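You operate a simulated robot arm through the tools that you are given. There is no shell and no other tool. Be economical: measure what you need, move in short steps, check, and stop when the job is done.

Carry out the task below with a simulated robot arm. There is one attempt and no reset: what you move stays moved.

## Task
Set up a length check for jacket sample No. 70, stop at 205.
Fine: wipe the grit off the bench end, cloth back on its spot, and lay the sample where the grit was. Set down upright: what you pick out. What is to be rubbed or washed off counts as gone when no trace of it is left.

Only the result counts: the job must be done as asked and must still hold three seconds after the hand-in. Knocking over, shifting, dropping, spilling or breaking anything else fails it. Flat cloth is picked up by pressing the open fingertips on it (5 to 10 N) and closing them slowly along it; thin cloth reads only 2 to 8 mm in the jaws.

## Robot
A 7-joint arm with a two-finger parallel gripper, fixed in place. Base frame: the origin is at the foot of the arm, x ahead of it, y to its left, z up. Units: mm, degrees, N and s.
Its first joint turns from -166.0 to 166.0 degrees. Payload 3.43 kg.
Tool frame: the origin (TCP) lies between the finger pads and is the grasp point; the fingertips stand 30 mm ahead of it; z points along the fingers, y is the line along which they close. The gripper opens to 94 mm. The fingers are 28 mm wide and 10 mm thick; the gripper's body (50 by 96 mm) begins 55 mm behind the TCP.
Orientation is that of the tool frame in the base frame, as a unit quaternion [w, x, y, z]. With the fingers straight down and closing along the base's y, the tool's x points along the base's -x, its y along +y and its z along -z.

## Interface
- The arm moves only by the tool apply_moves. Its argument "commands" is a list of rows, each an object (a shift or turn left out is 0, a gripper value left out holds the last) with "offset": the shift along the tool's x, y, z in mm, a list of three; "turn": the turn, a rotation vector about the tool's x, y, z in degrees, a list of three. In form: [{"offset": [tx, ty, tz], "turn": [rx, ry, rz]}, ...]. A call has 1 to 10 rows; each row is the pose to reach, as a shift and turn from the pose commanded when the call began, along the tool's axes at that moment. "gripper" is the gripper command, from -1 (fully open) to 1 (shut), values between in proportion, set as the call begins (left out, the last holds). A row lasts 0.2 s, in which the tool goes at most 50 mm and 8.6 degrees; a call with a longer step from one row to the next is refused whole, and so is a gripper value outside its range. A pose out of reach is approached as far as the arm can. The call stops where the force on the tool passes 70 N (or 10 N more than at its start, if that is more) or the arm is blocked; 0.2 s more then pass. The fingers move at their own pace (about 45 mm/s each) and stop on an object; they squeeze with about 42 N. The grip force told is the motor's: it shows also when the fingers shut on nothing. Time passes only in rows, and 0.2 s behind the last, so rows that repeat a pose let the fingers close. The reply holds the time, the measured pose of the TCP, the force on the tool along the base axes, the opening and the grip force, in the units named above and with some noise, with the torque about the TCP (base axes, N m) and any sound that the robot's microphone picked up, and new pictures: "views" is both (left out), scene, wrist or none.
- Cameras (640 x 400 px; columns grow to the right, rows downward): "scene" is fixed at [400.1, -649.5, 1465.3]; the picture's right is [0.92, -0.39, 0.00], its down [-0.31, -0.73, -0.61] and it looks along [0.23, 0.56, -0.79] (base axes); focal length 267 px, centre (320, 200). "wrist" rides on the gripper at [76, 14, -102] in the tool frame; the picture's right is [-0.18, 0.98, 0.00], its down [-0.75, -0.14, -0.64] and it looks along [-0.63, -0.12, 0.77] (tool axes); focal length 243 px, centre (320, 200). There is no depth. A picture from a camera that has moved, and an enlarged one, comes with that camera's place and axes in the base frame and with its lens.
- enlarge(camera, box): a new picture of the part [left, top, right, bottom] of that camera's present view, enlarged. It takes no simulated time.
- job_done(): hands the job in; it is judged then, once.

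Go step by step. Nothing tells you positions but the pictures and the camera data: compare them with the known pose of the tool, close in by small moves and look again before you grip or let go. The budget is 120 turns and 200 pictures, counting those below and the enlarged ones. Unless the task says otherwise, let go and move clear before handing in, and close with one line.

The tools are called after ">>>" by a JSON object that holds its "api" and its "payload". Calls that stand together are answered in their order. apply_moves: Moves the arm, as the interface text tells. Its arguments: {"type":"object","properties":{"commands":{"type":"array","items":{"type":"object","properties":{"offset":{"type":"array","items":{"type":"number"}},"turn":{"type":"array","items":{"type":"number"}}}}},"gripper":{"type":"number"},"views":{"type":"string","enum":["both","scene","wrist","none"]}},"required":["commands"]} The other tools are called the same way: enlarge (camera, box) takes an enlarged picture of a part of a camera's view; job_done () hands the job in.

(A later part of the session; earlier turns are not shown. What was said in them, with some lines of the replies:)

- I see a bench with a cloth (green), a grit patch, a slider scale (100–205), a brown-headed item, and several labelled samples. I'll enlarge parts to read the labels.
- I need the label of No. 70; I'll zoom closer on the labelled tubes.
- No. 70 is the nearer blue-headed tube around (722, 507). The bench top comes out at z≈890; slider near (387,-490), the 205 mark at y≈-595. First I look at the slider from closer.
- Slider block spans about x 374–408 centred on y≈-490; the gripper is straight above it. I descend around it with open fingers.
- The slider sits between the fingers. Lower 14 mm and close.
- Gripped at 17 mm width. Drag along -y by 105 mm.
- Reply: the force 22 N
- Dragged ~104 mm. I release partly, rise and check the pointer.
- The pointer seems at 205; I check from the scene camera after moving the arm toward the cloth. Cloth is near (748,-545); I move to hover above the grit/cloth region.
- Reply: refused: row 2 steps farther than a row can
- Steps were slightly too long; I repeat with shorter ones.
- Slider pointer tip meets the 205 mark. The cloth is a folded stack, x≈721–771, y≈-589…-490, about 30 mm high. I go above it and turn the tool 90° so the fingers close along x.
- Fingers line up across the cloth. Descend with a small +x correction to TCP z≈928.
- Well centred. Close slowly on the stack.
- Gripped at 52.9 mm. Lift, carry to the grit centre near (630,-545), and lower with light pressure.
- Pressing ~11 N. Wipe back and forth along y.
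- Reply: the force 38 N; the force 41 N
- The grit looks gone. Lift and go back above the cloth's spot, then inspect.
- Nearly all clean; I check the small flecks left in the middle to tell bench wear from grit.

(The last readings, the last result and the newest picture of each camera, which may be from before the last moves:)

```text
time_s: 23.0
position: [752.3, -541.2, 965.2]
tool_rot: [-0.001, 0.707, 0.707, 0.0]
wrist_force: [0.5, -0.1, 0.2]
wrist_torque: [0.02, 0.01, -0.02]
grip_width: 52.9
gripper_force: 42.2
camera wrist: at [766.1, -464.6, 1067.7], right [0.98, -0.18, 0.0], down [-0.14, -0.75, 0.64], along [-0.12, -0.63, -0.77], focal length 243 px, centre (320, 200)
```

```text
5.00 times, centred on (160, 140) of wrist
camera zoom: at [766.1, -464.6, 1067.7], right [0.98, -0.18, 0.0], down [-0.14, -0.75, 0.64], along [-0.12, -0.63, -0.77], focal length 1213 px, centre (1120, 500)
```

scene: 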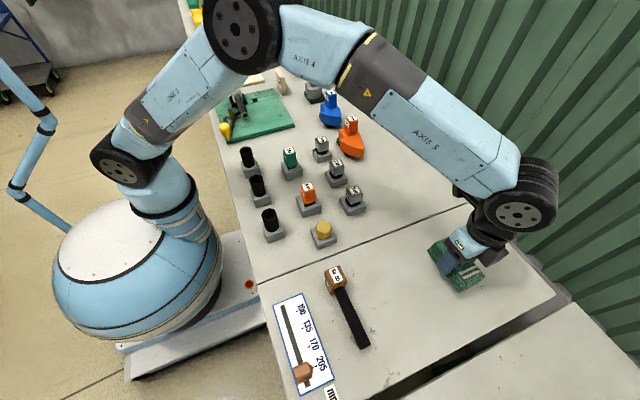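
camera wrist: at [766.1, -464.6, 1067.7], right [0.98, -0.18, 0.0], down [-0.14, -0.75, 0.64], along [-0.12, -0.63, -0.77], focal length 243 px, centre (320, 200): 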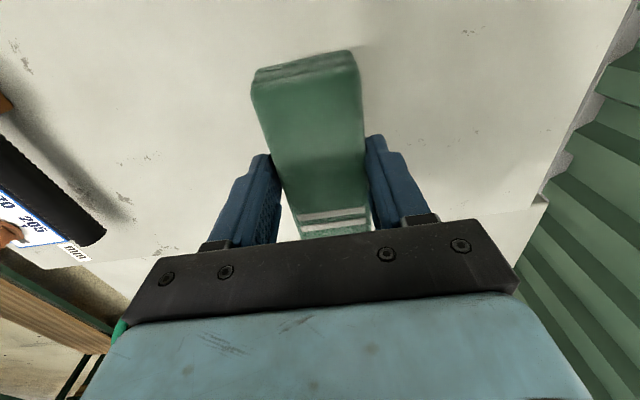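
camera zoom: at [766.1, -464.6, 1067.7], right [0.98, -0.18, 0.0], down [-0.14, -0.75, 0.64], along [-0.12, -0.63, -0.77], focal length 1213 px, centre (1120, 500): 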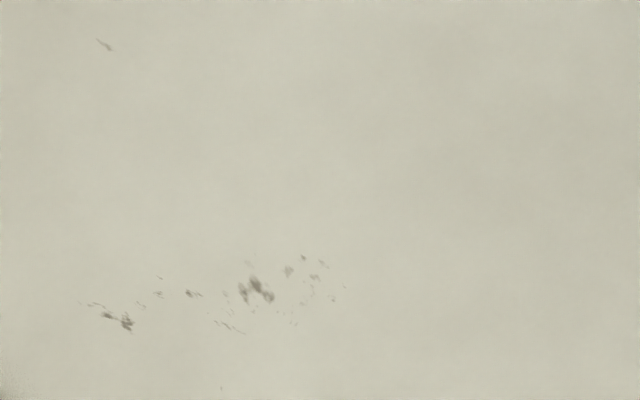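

The flecks look like bench wear (x≈587), but I wipe once more there to be sure.

>>> {"api": "apply_moves", "payload": {"commands": [{"offset": [0, -45, 0]}, {"offset": [0, -90, 0]}, {"offset": [0, -135, 0]}, {"offset": [0, -153, 15]}, {"offset": [0, -153, 28]}, {"offset": [0, -153, 38]}, {"offset": [0, -153, 40]}, {"offset": [30, -153, 40]}, {"offset": [60, -153, 40]}, {"offset": [30, -153, 40]}], "views": "none"}}

>>> {"api": "apply_moves", "payload": {"commands": [{"offset": [-35, 0, 0]}, {"offset": [-70, 0, 0]}, {"offset": [-70, 25, 0]}, {"offset": [-35, 25, 0]}, {"offset": [0, 25, 0]}, {"offset": [30, 25, 0]}, {"offset": [30, 60, 0]}, {"offset": [0, 60, 0]}, {"offset": [-35, 60, 0]}, {"offset": [-70, 60, 0]}], "views": "none"}}

>>> {"api": "apply_moves", "payload": {"commands": [{"offset": [0, 0, -22]}, {"offset": [13, 30, -40]}, {"offset": [26, 62, -40]}, {"offset": [40, 93, -40]}, {"offset": [40, 93, -40]}]}}

>>> {"api": "enlarge", "payload": {"camera": "scene", "box": [350, 240, 470, 340]}}

```text
time_s: 25.2
position: [598.1, -508.6, 925.4]
tool_rot: [0.0, 0.706, 0.708, 0.0]
wrist_force: [0.5, 10.0, 20.2]
wrist_torque: [0.1, -0.01, -0.11]
grip_width: 53.1
gripper_force: 42.4
```

```text
time_s: 27.4
position: [657.7, -582.3, 925.7]
tool_rot: [0.001, 0.707, 0.707, -0.001]
wrist_force: [-1.5, 4.4, 15.0]
wrist_torque: [0.32, 0.0, -0.17]
grip_width: 52.9
gripper_force: 41.9
```

```text
time_s: 28.6
position: [752.1, -541.0, 965.1]
tool_rot: [-0.001, 0.707, 0.707, -0.001]
wrist_force: [-0.3, -0.4, -0.3]
wrist_torque: [-0.01, -0.04, 0.0]
grip_width: 53.0
gripper_force: 42.4
camera wrist: at [766.4, -463.8, 1068.5], right [0.98, -0.18, 0.0], down [-0.14, -0.75, 0.64], along [-0.12, -0.63, -0.77], focal length 243 px, centre (320, 200)
```

scene: 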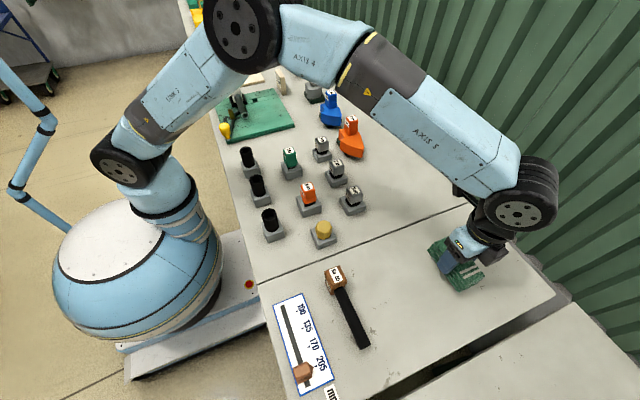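
wrist: 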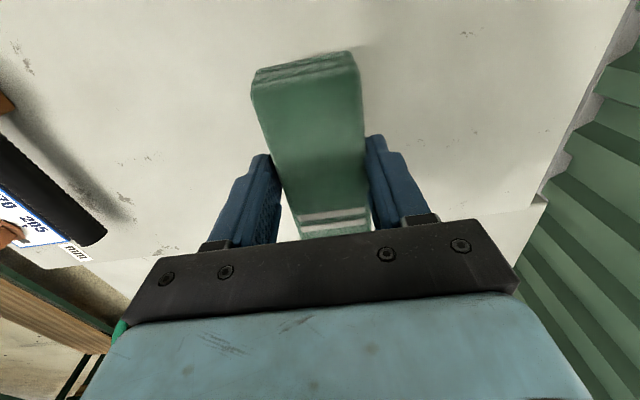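

```text
4.00 times, centred on (410, 290) of scene
camera zoom: at [400.1, -649.5, 1465.3], right [0.92, -0.39, 0.0], down [-0.31, -0.73, -0.61], along [0.23, 0.56, -0.79], focal length 1069 px, centre (-40, -160)
```

zoom: 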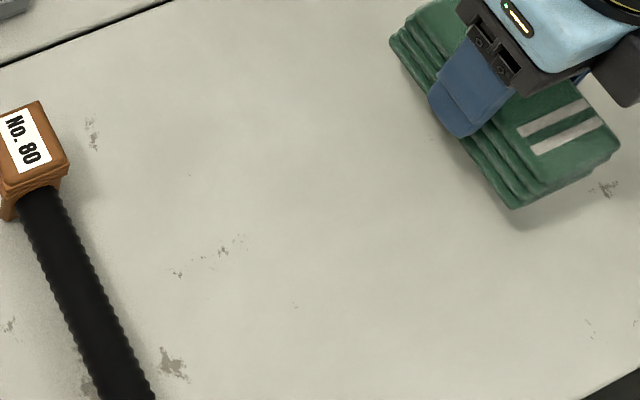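

Flecks unchanged, so they are bench wear; the grit is gone. Lower the cloth on its spot and release.

>>> {"api": "apply_moves", "payload": {"commands": [{"offset": [0, 0, 20]}, {"offset": [0, 0, 32]}, {"offset": [0, 0, 38]}, {"offset": [0, 0, 38]}], "views": "none"}}

>>> {"api": "apply_moves", "payload": {"commands": [{"offset": [0, 0, 0]}, {"offset": [0, 0, 0]}, {"offset": [0, 0, 0]}, {"offset": [0, 0, 0]}, {"offset": [0, 0, -30]}, {"offset": [0, 0, -75]}, {"offset": [0, 0, -120]}, {"offset": [0, 0, -165]}, {"offset": [0, 0, -210]}, {"offset": [0, 0, -250]}], "gripper": -1}}

>>> {"api": "enlarge", "payload": {"camera": "scene", "box": [250, 230, 490, 400]}}

```text
time_s: 29.6
position: [749.5, -541.1, 927.0]
tool_rot: [-0.001, 0.707, 0.707, -0.001]
wrist_force: [0.5, -0.2, -0.6]
wrist_torque: [0.0, -0.01, -0.01]
grip_width: 52.8
gripper_force: 41.7
```

```text
time_s: 31.8
position: [750.3, -540.6, 1179.1]
tool_rot: [0.0, 0.707, 0.707, 0.0]
wrist_force: [0.5, 0.6, 0.4]
wrist_torque: [0.01, 0.0, -0.01]
grip_width: 94.1
gripper_force: 0.1
camera wrist: at [764.5, -463.2, 1281.2], right [0.98, -0.18, 0.0], down [-0.14, -0.75, 0.64], along [-0.12, -0.63, -0.77], focal length 243 px, centre (320, 200)
```

scene: 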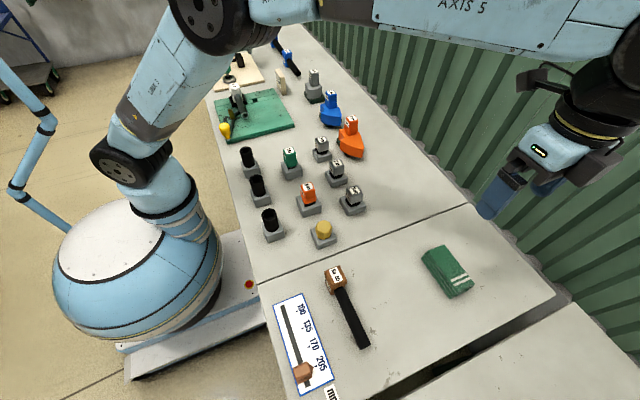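
wrist: 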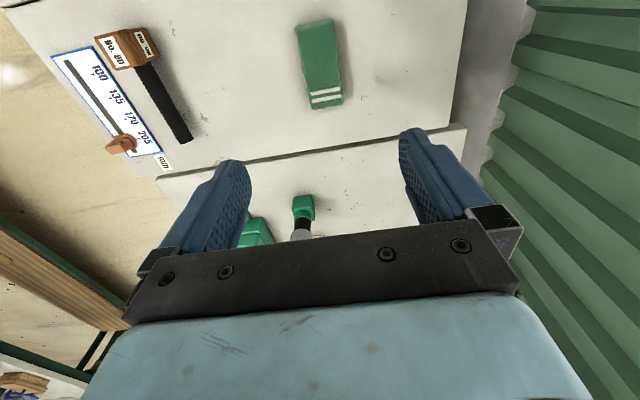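

```text
2.35 times, centred on (370, 315) of scene
camera zoom: at [400.1, -649.5, 1465.3], right [0.92, -0.39, 0.0], down [-0.31, -0.73, -0.61], along [0.23, 0.56, -0.79], focal length 629 px, centre (202, -71)
```

zoom: 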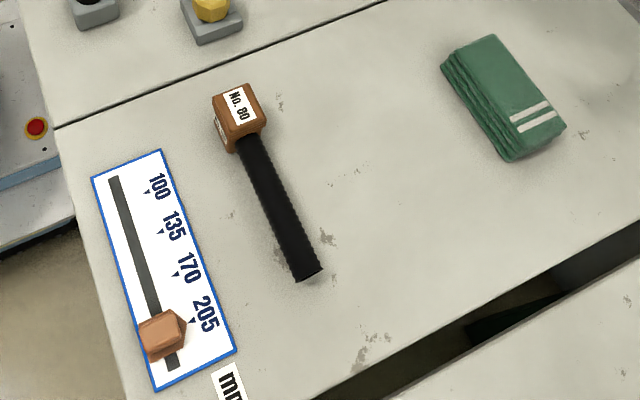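

Cloth is back exactly on its spot and the bench is clean. Now I travel high along y to sample No. 70 near (722, 507).

>>> {"api": "apply_moves", "payload": {"commands": [{"offset": [48, 0, 0]}, {"offset": [96, 0, 0]}, {"offset": [144, 0, 0]}, {"offset": [192, 0, 0]}, {"offset": [240, 0, 0]}, {"offset": [288, 0, 0]}, {"offset": [336, 0, 0]}, {"offset": [384, 0, 0]}, {"offset": [432, 0, 0]}, {"offset": [480, 0, 0]}], "views": "none"}}

>>> {"api": "apply_moves", "payload": {"commands": [{"offset": [48, 0, 0]}, {"offset": [96, 0, 0]}, {"offset": [144, 0, 0]}, {"offset": [192, 0, 0]}, {"offset": [240, 0, 0]}, {"offset": [288, 0, 0]}, {"offset": [336, 0, 0]}, {"offset": [384, -5, 0]}, {"offset": [432, -12, 0]}, {"offset": [480, -20, 0]}], "views": "none"}}

>>> {"api": "apply_moves", "payload": {"commands": [{"offset": [40, -5, 0]}, {"offset": [80, -8, 0]}, {"offset": [80, -8, 0]}]}}

>>> {"api": "enlarge", "payload": {"camera": "wrist", "box": [160, 0, 480, 240]}}

```text
time_s: 34.0
position: [748.1, -62.0, 1177.5]
tool_rot: [0.0, 0.707, 0.707, -0.001]
wrist_force: [0.3, -0.1, -0.1]
wrist_torque: [0.02, 0.0, 0.04]
grip_width: 94.2
gripper_force: 0.0
```

```text
time_s: 36.2
position: [726.7, 418.0, 1176.9]
tool_rot: [-0.001, 0.708, 0.707, -0.001]
wrist_force: [0.4, -1.4, 0.2]
wrist_torque: [0.05, 0.05, 0.01]
grip_width: 93.9
gripper_force: 0.0
```

```text
time_s: 37.0
position: [721.0, 498.6, 1176.2]
tool_rot: [0.0, 0.707, 0.708, 0.0]
wrist_force: [-0.7, -0.4, -0.7]
wrist_torque: [-0.03, -0.01, -0.02]
grip_width: 94.0
gripper_force: 0.1
camera wrist: at [735.3, 577.0, 1278.2], right [0.98, -0.18, 0.0], down [-0.14, -0.75, 0.64], along [-0.12, -0.63, -0.77], focal length 243 px, centre (320, 200)
```

scene: 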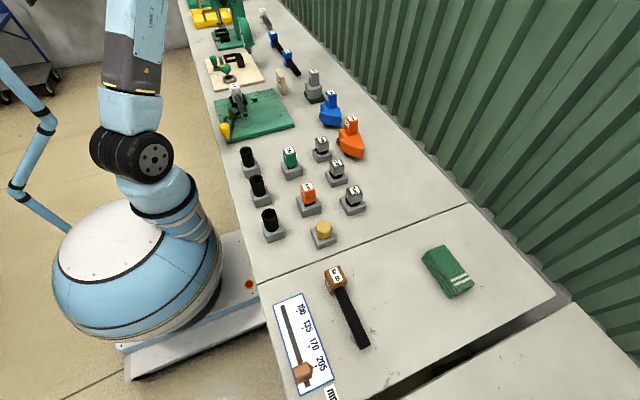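
wrist: 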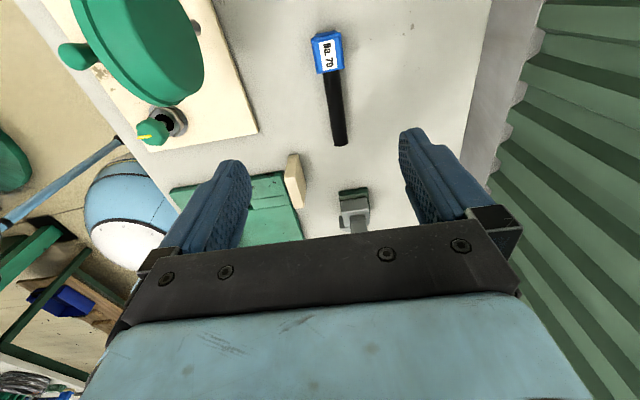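

```text
1.67 times, centred on (320, 120) of wrist
camera zoom: at [735.3, 577.0, 1278.2], right [0.98, -0.18, 0.0], down [-0.14, -0.75, 0.64], along [-0.12, -0.63, -0.77], focal length 404 px, centre (320, 333)
```

zoom: 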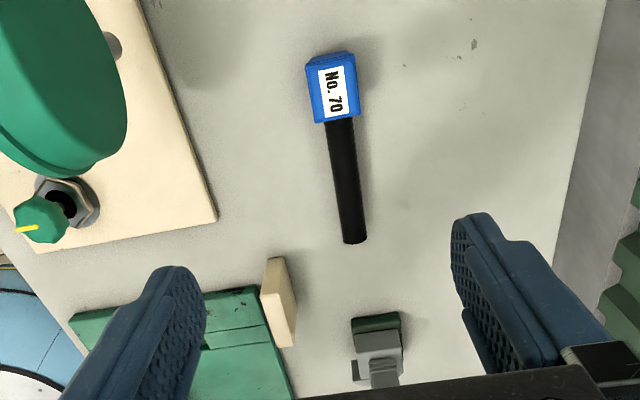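

No. 70's head is centred near (735, 524) with top z≈946; its tube points along -y. I move above it and go partway down.

>>> {"api": "apply_moves", "payload": {"commands": [{"offset": [11, 7, 30]}, {"offset": [22, 14, 60]}, {"offset": [22, 14, 105]}, {"offset": [22, 14, 145]}, {"offset": [22, 14, 165]}, {"offset": [22, 14, 165]}]}}

>>> {"api": "enlarge", "payload": {"camera": "wrist", "box": [160, 0, 480, 240]}}

>>> {"api": "enlarge", "payload": {"camera": "scene", "box": [240, 10, 340, 90]}}

```text
time_s: 38.4
position: [735.2, 520.1, 1011.8]
tool_rot: [-0.001, 0.707, 0.707, -0.001]
wrist_force: [0.2, -1.2, -0.2]
wrist_torque: [-0.01, -0.02, -0.01]
grip_width: 94.1
gripper_force: 0.0
camera wrist: at [749.3, 598.8, 1114.3], right [0.98, -0.18, 0.0], down [-0.14, -0.75, 0.64], along [-0.12, -0.63, -0.77], focal length 243 px, centre (320, 200)
```

scene: 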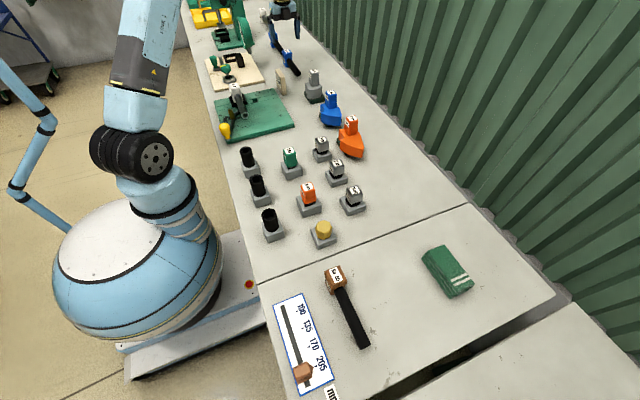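
wrist: 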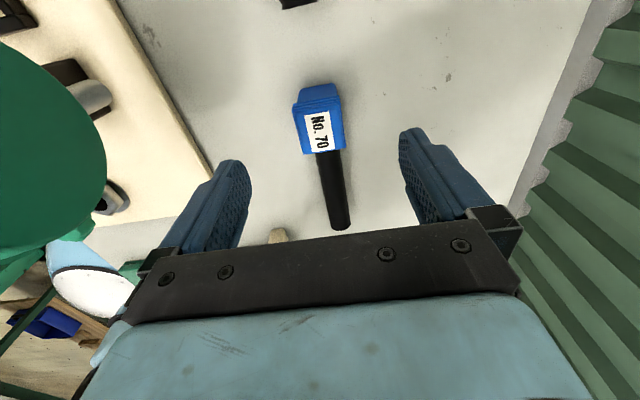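

```text
1.67 times, centred on (320, 120) of wrist
camera zoom: at [749.3, 598.8, 1114.3], right [0.98, -0.18, 0.0], down [-0.14, -0.75, 0.64], along [-0.12, -0.63, -0.77], focal length 404 px, centre (320, 333)
```

zoom: 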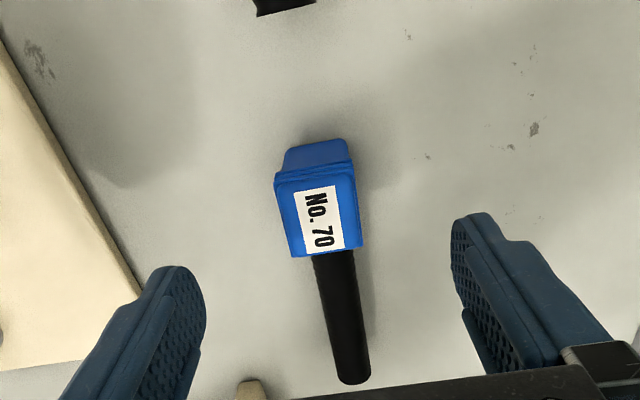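

```text
5.00 times, centred on (290, 50) of scene
camera zoom: at [400.1, -649.5, 1465.3], right [0.92, -0.39, 0.0], down [-0.31, -0.73, -0.61], along [0.23, 0.56, -0.79], focal length 1336 px, centre (470, 950)
```

zoom: 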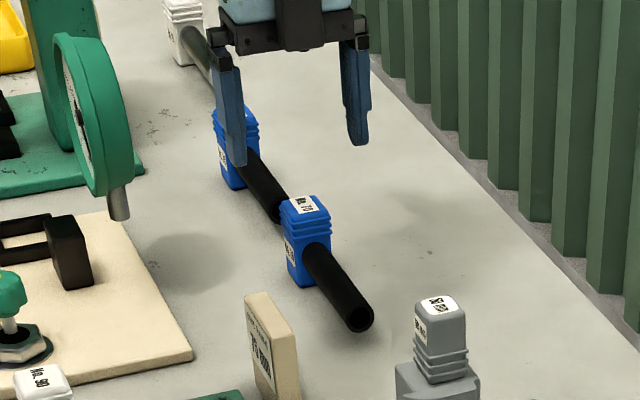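

Centred. Descend around the head to z≈928.

>>> {"api": "apply_moves", "payload": {"commands": [{"offset": [3, 1, 30]}, {"offset": [3, 1, 55]}, {"offset": [3, 1, 72]}, {"offset": [3, 1, 83]}, {"offset": [3, 1, 83]}]}}

>>> {"api": "enlarge", "payload": {"camera": "scene", "box": [240, 10, 340, 90]}}

```text
time_s: 39.6
position: [736.0, 525.2, 928.1]
tool_rot: [0.0, 0.707, 0.707, -0.001]
wrist_force: [-0.4, -1.0, 0.6]
wrist_torque: [-0.01, 0.02, 0.0]
grip_width: 93.8
gripper_force: 0.1
camera wrist: at [751.0, 602.0, 1030.7], right [0.98, -0.18, 0.0], down [-0.14, -0.75, 0.64], along [-0.12, -0.63, -0.77], focal length 243 px, centre (320, 200)
```

scene: 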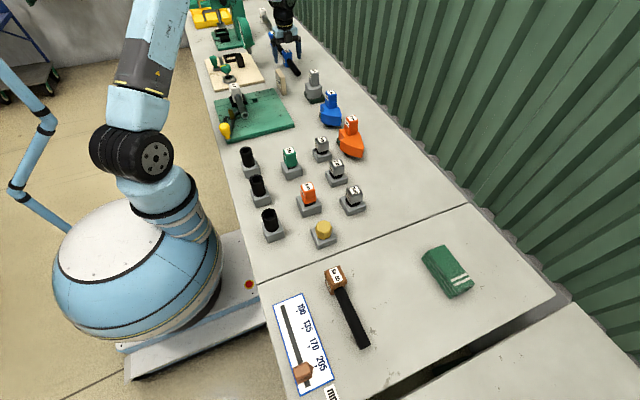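
wrist: 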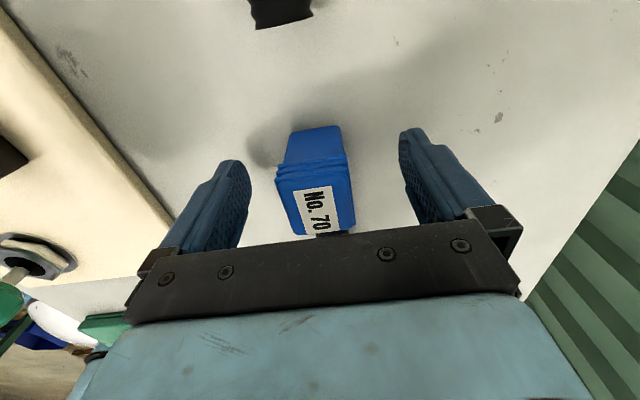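

```text
5.00 times, centred on (290, 50) of scene
camera zoom: at [400.1, -649.5, 1465.3], right [0.92, -0.39, 0.0], down [-0.31, -0.73, -0.61], along [0.23, 0.56, -0.79], focal length 1336 px, centre (470, 950)
```

zoom: 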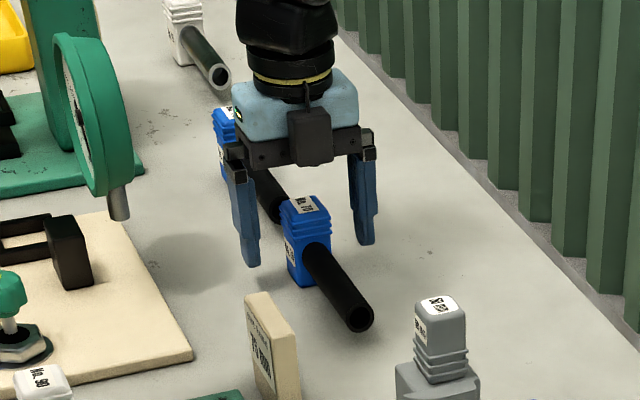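

Aligned. Close on the head.

>>> {"api": "apply_moves", "payload": {"commands": [{"offset": [0, 0, 0]}, {"offset": [0, 0, 0]}, {"offset": [0, 0, 0]}, {"offset": [0, 0, 0]}, {"offset": [0, 0, 0]}, {"offset": [0, 0, 0]}], "gripper": 1, "views": "none"}}

>>> {"api": "apply_moves", "payload": {"commands": [{"offset": [0, 0, -10]}, {"offset": [0, 0, -30]}, {"offset": [0, 0, -30]}]}}

>>> {"api": "enlarge", "payload": {"camera": "scene", "box": [240, 10, 340, 90]}}

```text
time_s: 41.0
position: [736.9, 525.5, 928.3]
tool_rot: [-0.001, 0.707, 0.707, 0.0]
wrist_force: [-1.8, 0.8, 1.3]
wrist_torque: [0.03, 0.0, -0.02]
grip_width: 38.2
gripper_force: 42.0
```

```text
time_s: 41.8
position: [737.3, 524.9, 957.6]
tool_rot: [0.0, 0.707, 0.707, 0.0]
wrist_force: [0.1, -0.4, -3.9]
wrist_torque: [0.03, 0.03, 0.0]
grip_width: 38.3
gripper_force: 41.8
camera wrist: at [751.6, 602.1, 1059.9], right [0.98, -0.18, 0.0], down [-0.14, -0.75, 0.64], along [-0.12, -0.63, -0.77], focal length 243 px, centre (320, 200)
```

scene: 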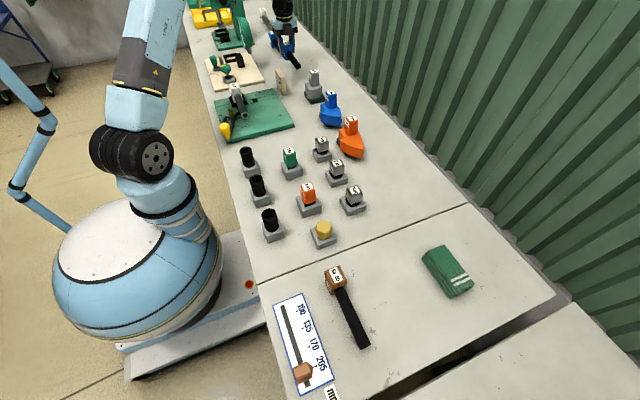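
wrist: 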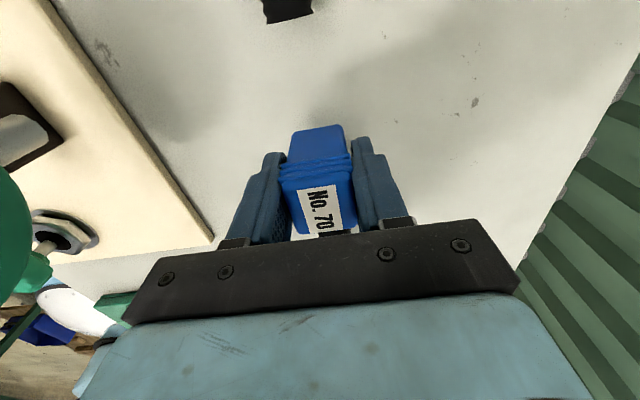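

```text
5.00 times, centred on (290, 50) of scene
camera zoom: at [400.1, -649.5, 1465.3], right [0.92, -0.39, 0.0], down [-0.31, -0.73, -0.61], along [0.23, 0.56, -0.79], focal length 1336 px, centre (470, 950)
```

zoom: 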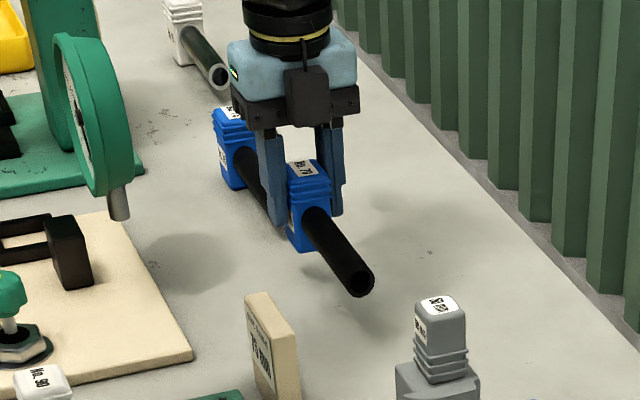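

Held securely and level. Lift high and carry it back toward the cleaned area, target TCP (628, -492).

>>> {"api": "apply_moves", "payload": {"commands": [{"offset": [0, 0, -40]}, {"offset": [0, 0, -85]}, {"offset": [0, 0, -130]}, {"offset": [0, 0, -175]}, {"offset": [-20, -5, -210]}, {"offset": [-60, -10, -210]}, {"offset": [-105, -15, -210]}, {"offset": [-150, -20, -210]}, {"offset": [-197, -25, -210]}, {"offset": [-245, -30, -210]}], "views": "none"}}

>>> {"api": "apply_moves", "payload": {"commands": [{"offset": [-47, -5, 0]}, {"offset": [-94, -10, 0]}, {"offset": [-141, -15, 0]}, {"offset": [-188, -20, 0]}, {"offset": [-235, -25, 0]}, {"offset": [-282, -30, 0]}, {"offset": [-329, -35, 0]}, {"offset": [-376, -40, 0]}, {"offset": [-423, -45, 0]}, {"offset": [-470, -50, 0]}], "views": "none"}}

>>> {"api": "apply_moves", "payload": {"commands": [{"offset": [-47, -5, 0]}, {"offset": [-94, -10, 0]}, {"offset": [-141, -15, 0]}, {"offset": [-188, -20, 0]}, {"offset": [-235, -25, 0]}, {"offset": [-282, -29, 0]}, {"offset": [-302, -29, 0]}, {"offset": [-302, -29, 40]}, {"offset": [-302, -29, 80]}, {"offset": [-302, -29, 120]}]}}

>>> {"api": "enlarge", "payload": {"camera": "scene", "box": [250, 200, 490, 370]}}

```text
time_s: 44.0
position: [707.8, 278.4, 1168.6]
tool_rot: [0.0, 0.706, 0.708, -0.001]
wrist_force: [-0.6, 2.5, -3.4]
wrist_torque: [0.0, 0.02, 0.0]
grip_width: 38.1
gripper_force: 41.6
```

```text
time_s: 46.2
position: [659.6, -191.8, 1170.5]
tool_rot: [0.001, 0.707, 0.707, -0.001]
wrist_force: [0.5, 1.5, -3.0]
wrist_torque: [0.0, 0.03, 0.02]
grip_width: 38.1
gripper_force: 42.2
```

```text
time_s: 48.4
position: [628.9, -493.7, 1048.2]
tool_rot: [0.001, 0.707, 0.707, 0.0]
wrist_force: [0.2, 0.6, -3.6]
wrist_torque: [0.01, -0.03, -0.01]
grip_width: 37.9
gripper_force: 41.7
camera wrist: at [642.5, -416.7, 1151.4], right [0.98, -0.18, 0.0], down [-0.14, -0.75, 0.64], along [-0.12, -0.63, -0.77], focal length 243 px, centre (320, 200)
```

scene: 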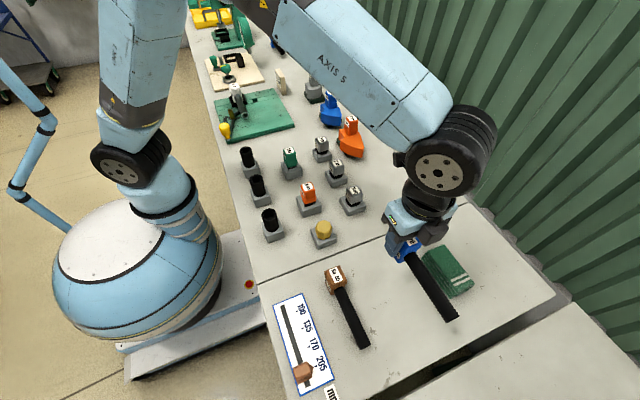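
wrist: 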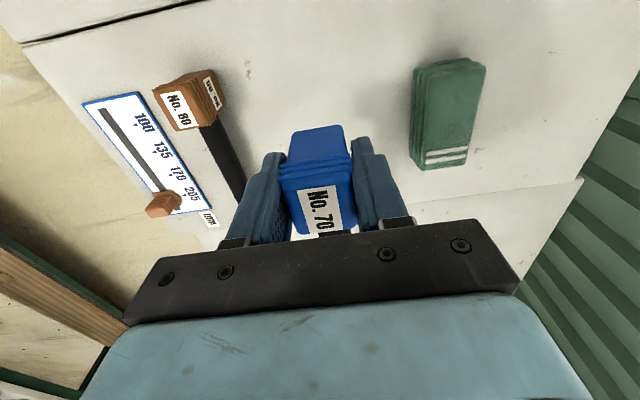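

```text
2.35 times, centred on (370, 285) of scene
camera zoom: at [400.1, -649.5, 1465.3], right [0.92, -0.39, 0.0], down [-0.31, -0.73, -0.61], along [0.23, 0.56, -0.79], focal length 629 px, centre (202, 0)
```

zoom: 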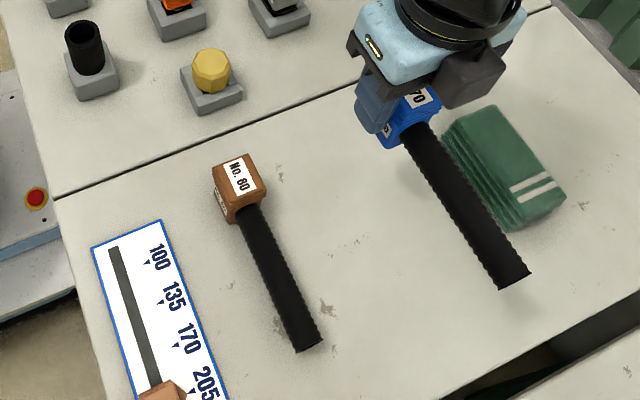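

Tube end at y≈-633; I shift +6 in y for centring and lower until the head is just on the bench.

>>> {"api": "apply_moves", "payload": {"commands": [{"offset": [6, 0, 40]}, {"offset": [6, 0, 75]}, {"offset": [6, 0, 100]}, {"offset": [6, 0, 112]}, {"offset": [6, 0, 118]}, {"offset": [6, 0, 118]}]}}

>>> {"api": "enlarge", "payload": {"camera": "scene", "box": [340, 220, 480, 330]}}

```text
time_s: 49.8
position: [628.8, -486.8, 932.1]
tool_rot: [-0.001, 0.708, 0.707, -0.001]
wrist_force: [0.3, 0.0, -4.1]
wrist_torque: [0.05, 0.0, -0.01]
grip_width: 38.1
gripper_force: 41.9
camera wrist: at [642.6, -409.1, 1034.1], right [0.98, -0.18, 0.0], down [-0.14, -0.75, 0.64], along [-0.12, -0.63, -0.77], focal length 243 px, centre (320, 200)
```

scene: 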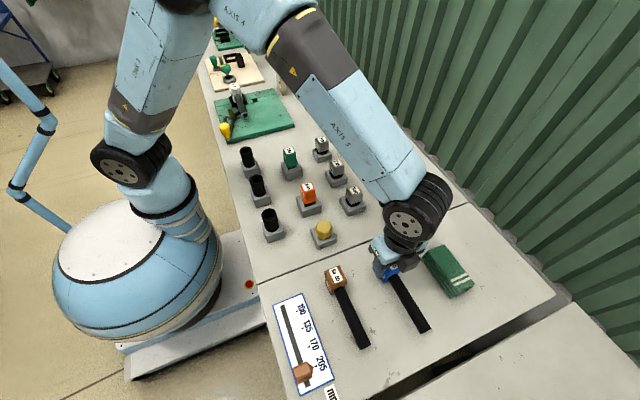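
wrist: 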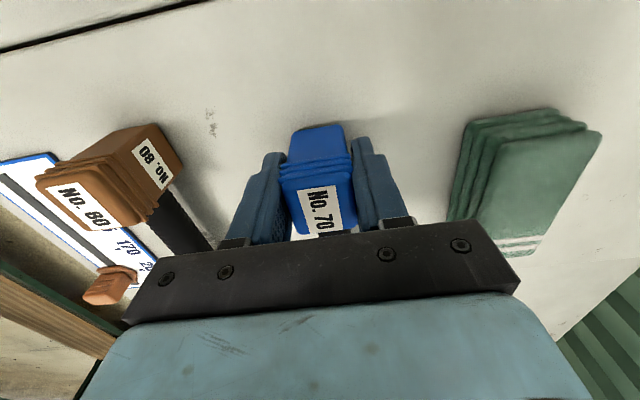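

```text
3.64 times, centred on (410, 275) of scene
camera zoom: at [400.1, -649.5, 1465.3], right [0.92, -0.39, 0.0], down [-0.31, -0.73, -0.61], along [0.23, 0.56, -0.79], focal length 972 px, centre (-7, -73)
```

zoom: 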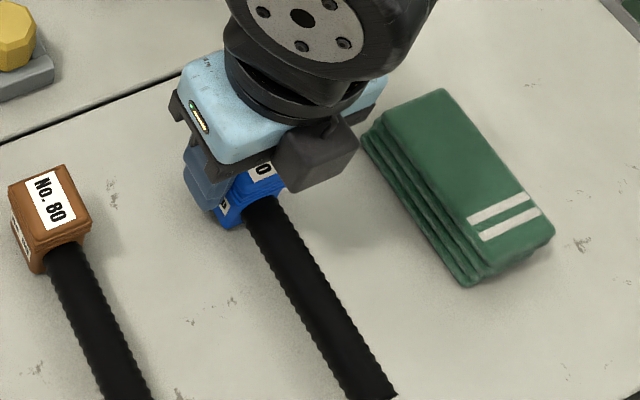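

Still just above the bench (weight fully on the hand). Lower a few mm until it touches.

>>> {"api": "apply_moves", "payload": {"commands": [{"offset": [0, 0, 2]}, {"offset": [0, 0, 3]}, {"offset": [0, 0, 3]}], "views": "none"}}

```text
time_s: 50.6
position: [628.2, -485.9, 927.9]
tool_rot: [0.0, 0.707, 0.707, -0.001]
wrist_force: [0.1, 0.1, -4.3]
wrist_torque: [0.04, -0.02, -0.03]
grip_width: 38.1
gripper_force: 42.1
```

>>> {"api": "apply_moves", "payload": {"commands": [{"offset": [0, 0, 0.7]}, {"offset": [0, 0, 1.2]}, {"offset": [0, 0, 1.2]}], "views": "none"}}

```text
time_s: 51.4
position: [626.6, -487.0, 928.5]
tool_rot: [0.001, 0.707, 0.707, -0.001]
wrist_force: [0.5, 0.1, 7.3]
wrist_torque: [-0.05, -0.12, -0.01]
grip_width: 38.1
gripper_force: 42.0
```

The sample now rests on the bench (contact force turned positive). Release and rise.

>>> {"api": "apply_moves", "payload": {"commands": [{"offset": [0, 0, 0]}, {"offset": [0, 0, 0]}, {"offset": [0, 0, 0]}, {"offset": [0, 0, 0]}, {"offset": [0, 0, -25]}, {"offset": [0, 0, -65]}, {"offset": [0, 0, -110]}, {"offset": [0, 0, -155]}, {"offset": [40, 0, -180]}, {"offset": [85, 0, -190]}], "gripper": -1, "views": "none"}}

>>> {"api": "apply_moves", "payload": {"commands": [{"offset": [45, 0, 0]}, {"offset": [90, 0, 0]}, {"offset": [135, 0, 0]}, {"offset": [135, 0, 0]}]}}

>>> {"api": "enlarge", "payload": {"camera": "scene", "box": [250, 230, 490, 400]}}

>>> {"api": "enlarge", "payload": {"camera": "wrist", "box": [100, 0, 500, 250]}}

```text
time_s: 53.6
position: [627.8, -401.7, 1116.5]
tool_rot: [0.0, 0.707, 0.707, 0.0]
wrist_force: [-0.1, -0.6, -0.3]
wrist_torque: [0.05, -0.02, 0.0]
grip_width: 94.0
gripper_force: 0.1
```

```text
time_s: 54.6
position: [627.3, -266.1, 1114.9]
tool_rot: [0.001, 0.707, 0.708, 0.0]
wrist_force: [-0.4, 0.6, 0.1]
wrist_torque: [-0.01, -0.01, 0.01]
grip_width: 94.1
gripper_force: 0.0
camera wrist: at [641.1, -188.6, 1217.7], right [0.98, -0.18, 0.0], down [-0.14, -0.75, 0.64], along [-0.12, -0.63, -0.77], focal length 243 px, centre (320, 200)
```

scene: 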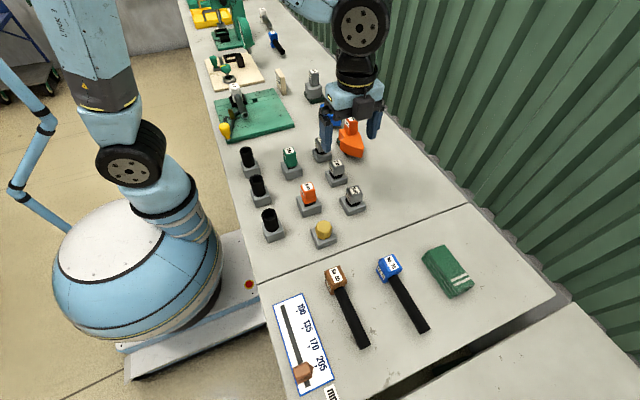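
wrist: 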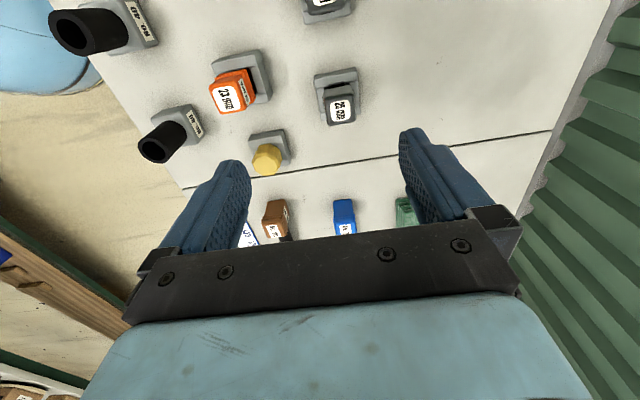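

```text
2.35 times, centred on (370, 315) of scene
camera zoom: at [400.1, -649.5, 1465.3], right [0.92, -0.39, 0.0], down [-0.31, -0.73, -0.61], along [0.23, 0.56, -0.79], focal length 629 px, centre (202, -71)
```

zoom: 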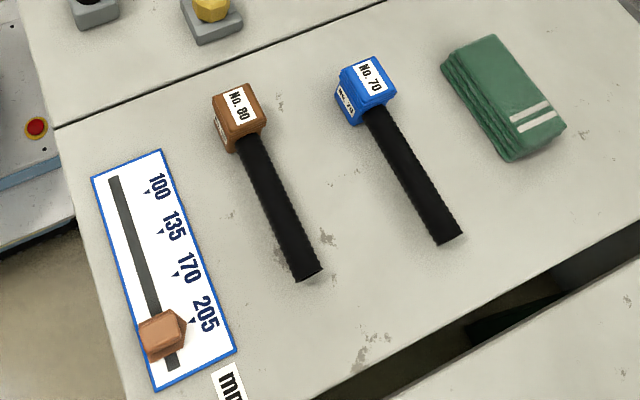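

```text
1.60 times, centred on (300, 125) of wrist
camera zoom: at [641.1, -188.6, 1217.7], right [0.98, -0.18, 0.0], down [-0.14, -0.75, 0.64], along [-0.12, -0.63, -0.77], focal length 388 px, centre (352, 320)
```

zoom: 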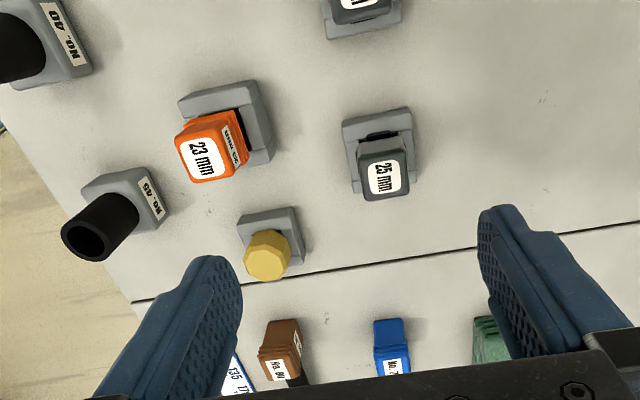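

Sample No. 70 stands upright on the cleaned streak, the cloth is on its spot, the slider is at 205, and the arm is clear. I'm handing in.

>>> {"api": "job_done", "payload": {}}

```text
The job is handed in.
```

The length check for No. 70 is set up: the stop's pointer is on the 205 mark, the grit is wiped off, the cloth is back on its spot and the sample lies upright where the grit was. A few grey flecks remain near that spot. A second wipe did not change them, so I took them for bench wear rather than grit.
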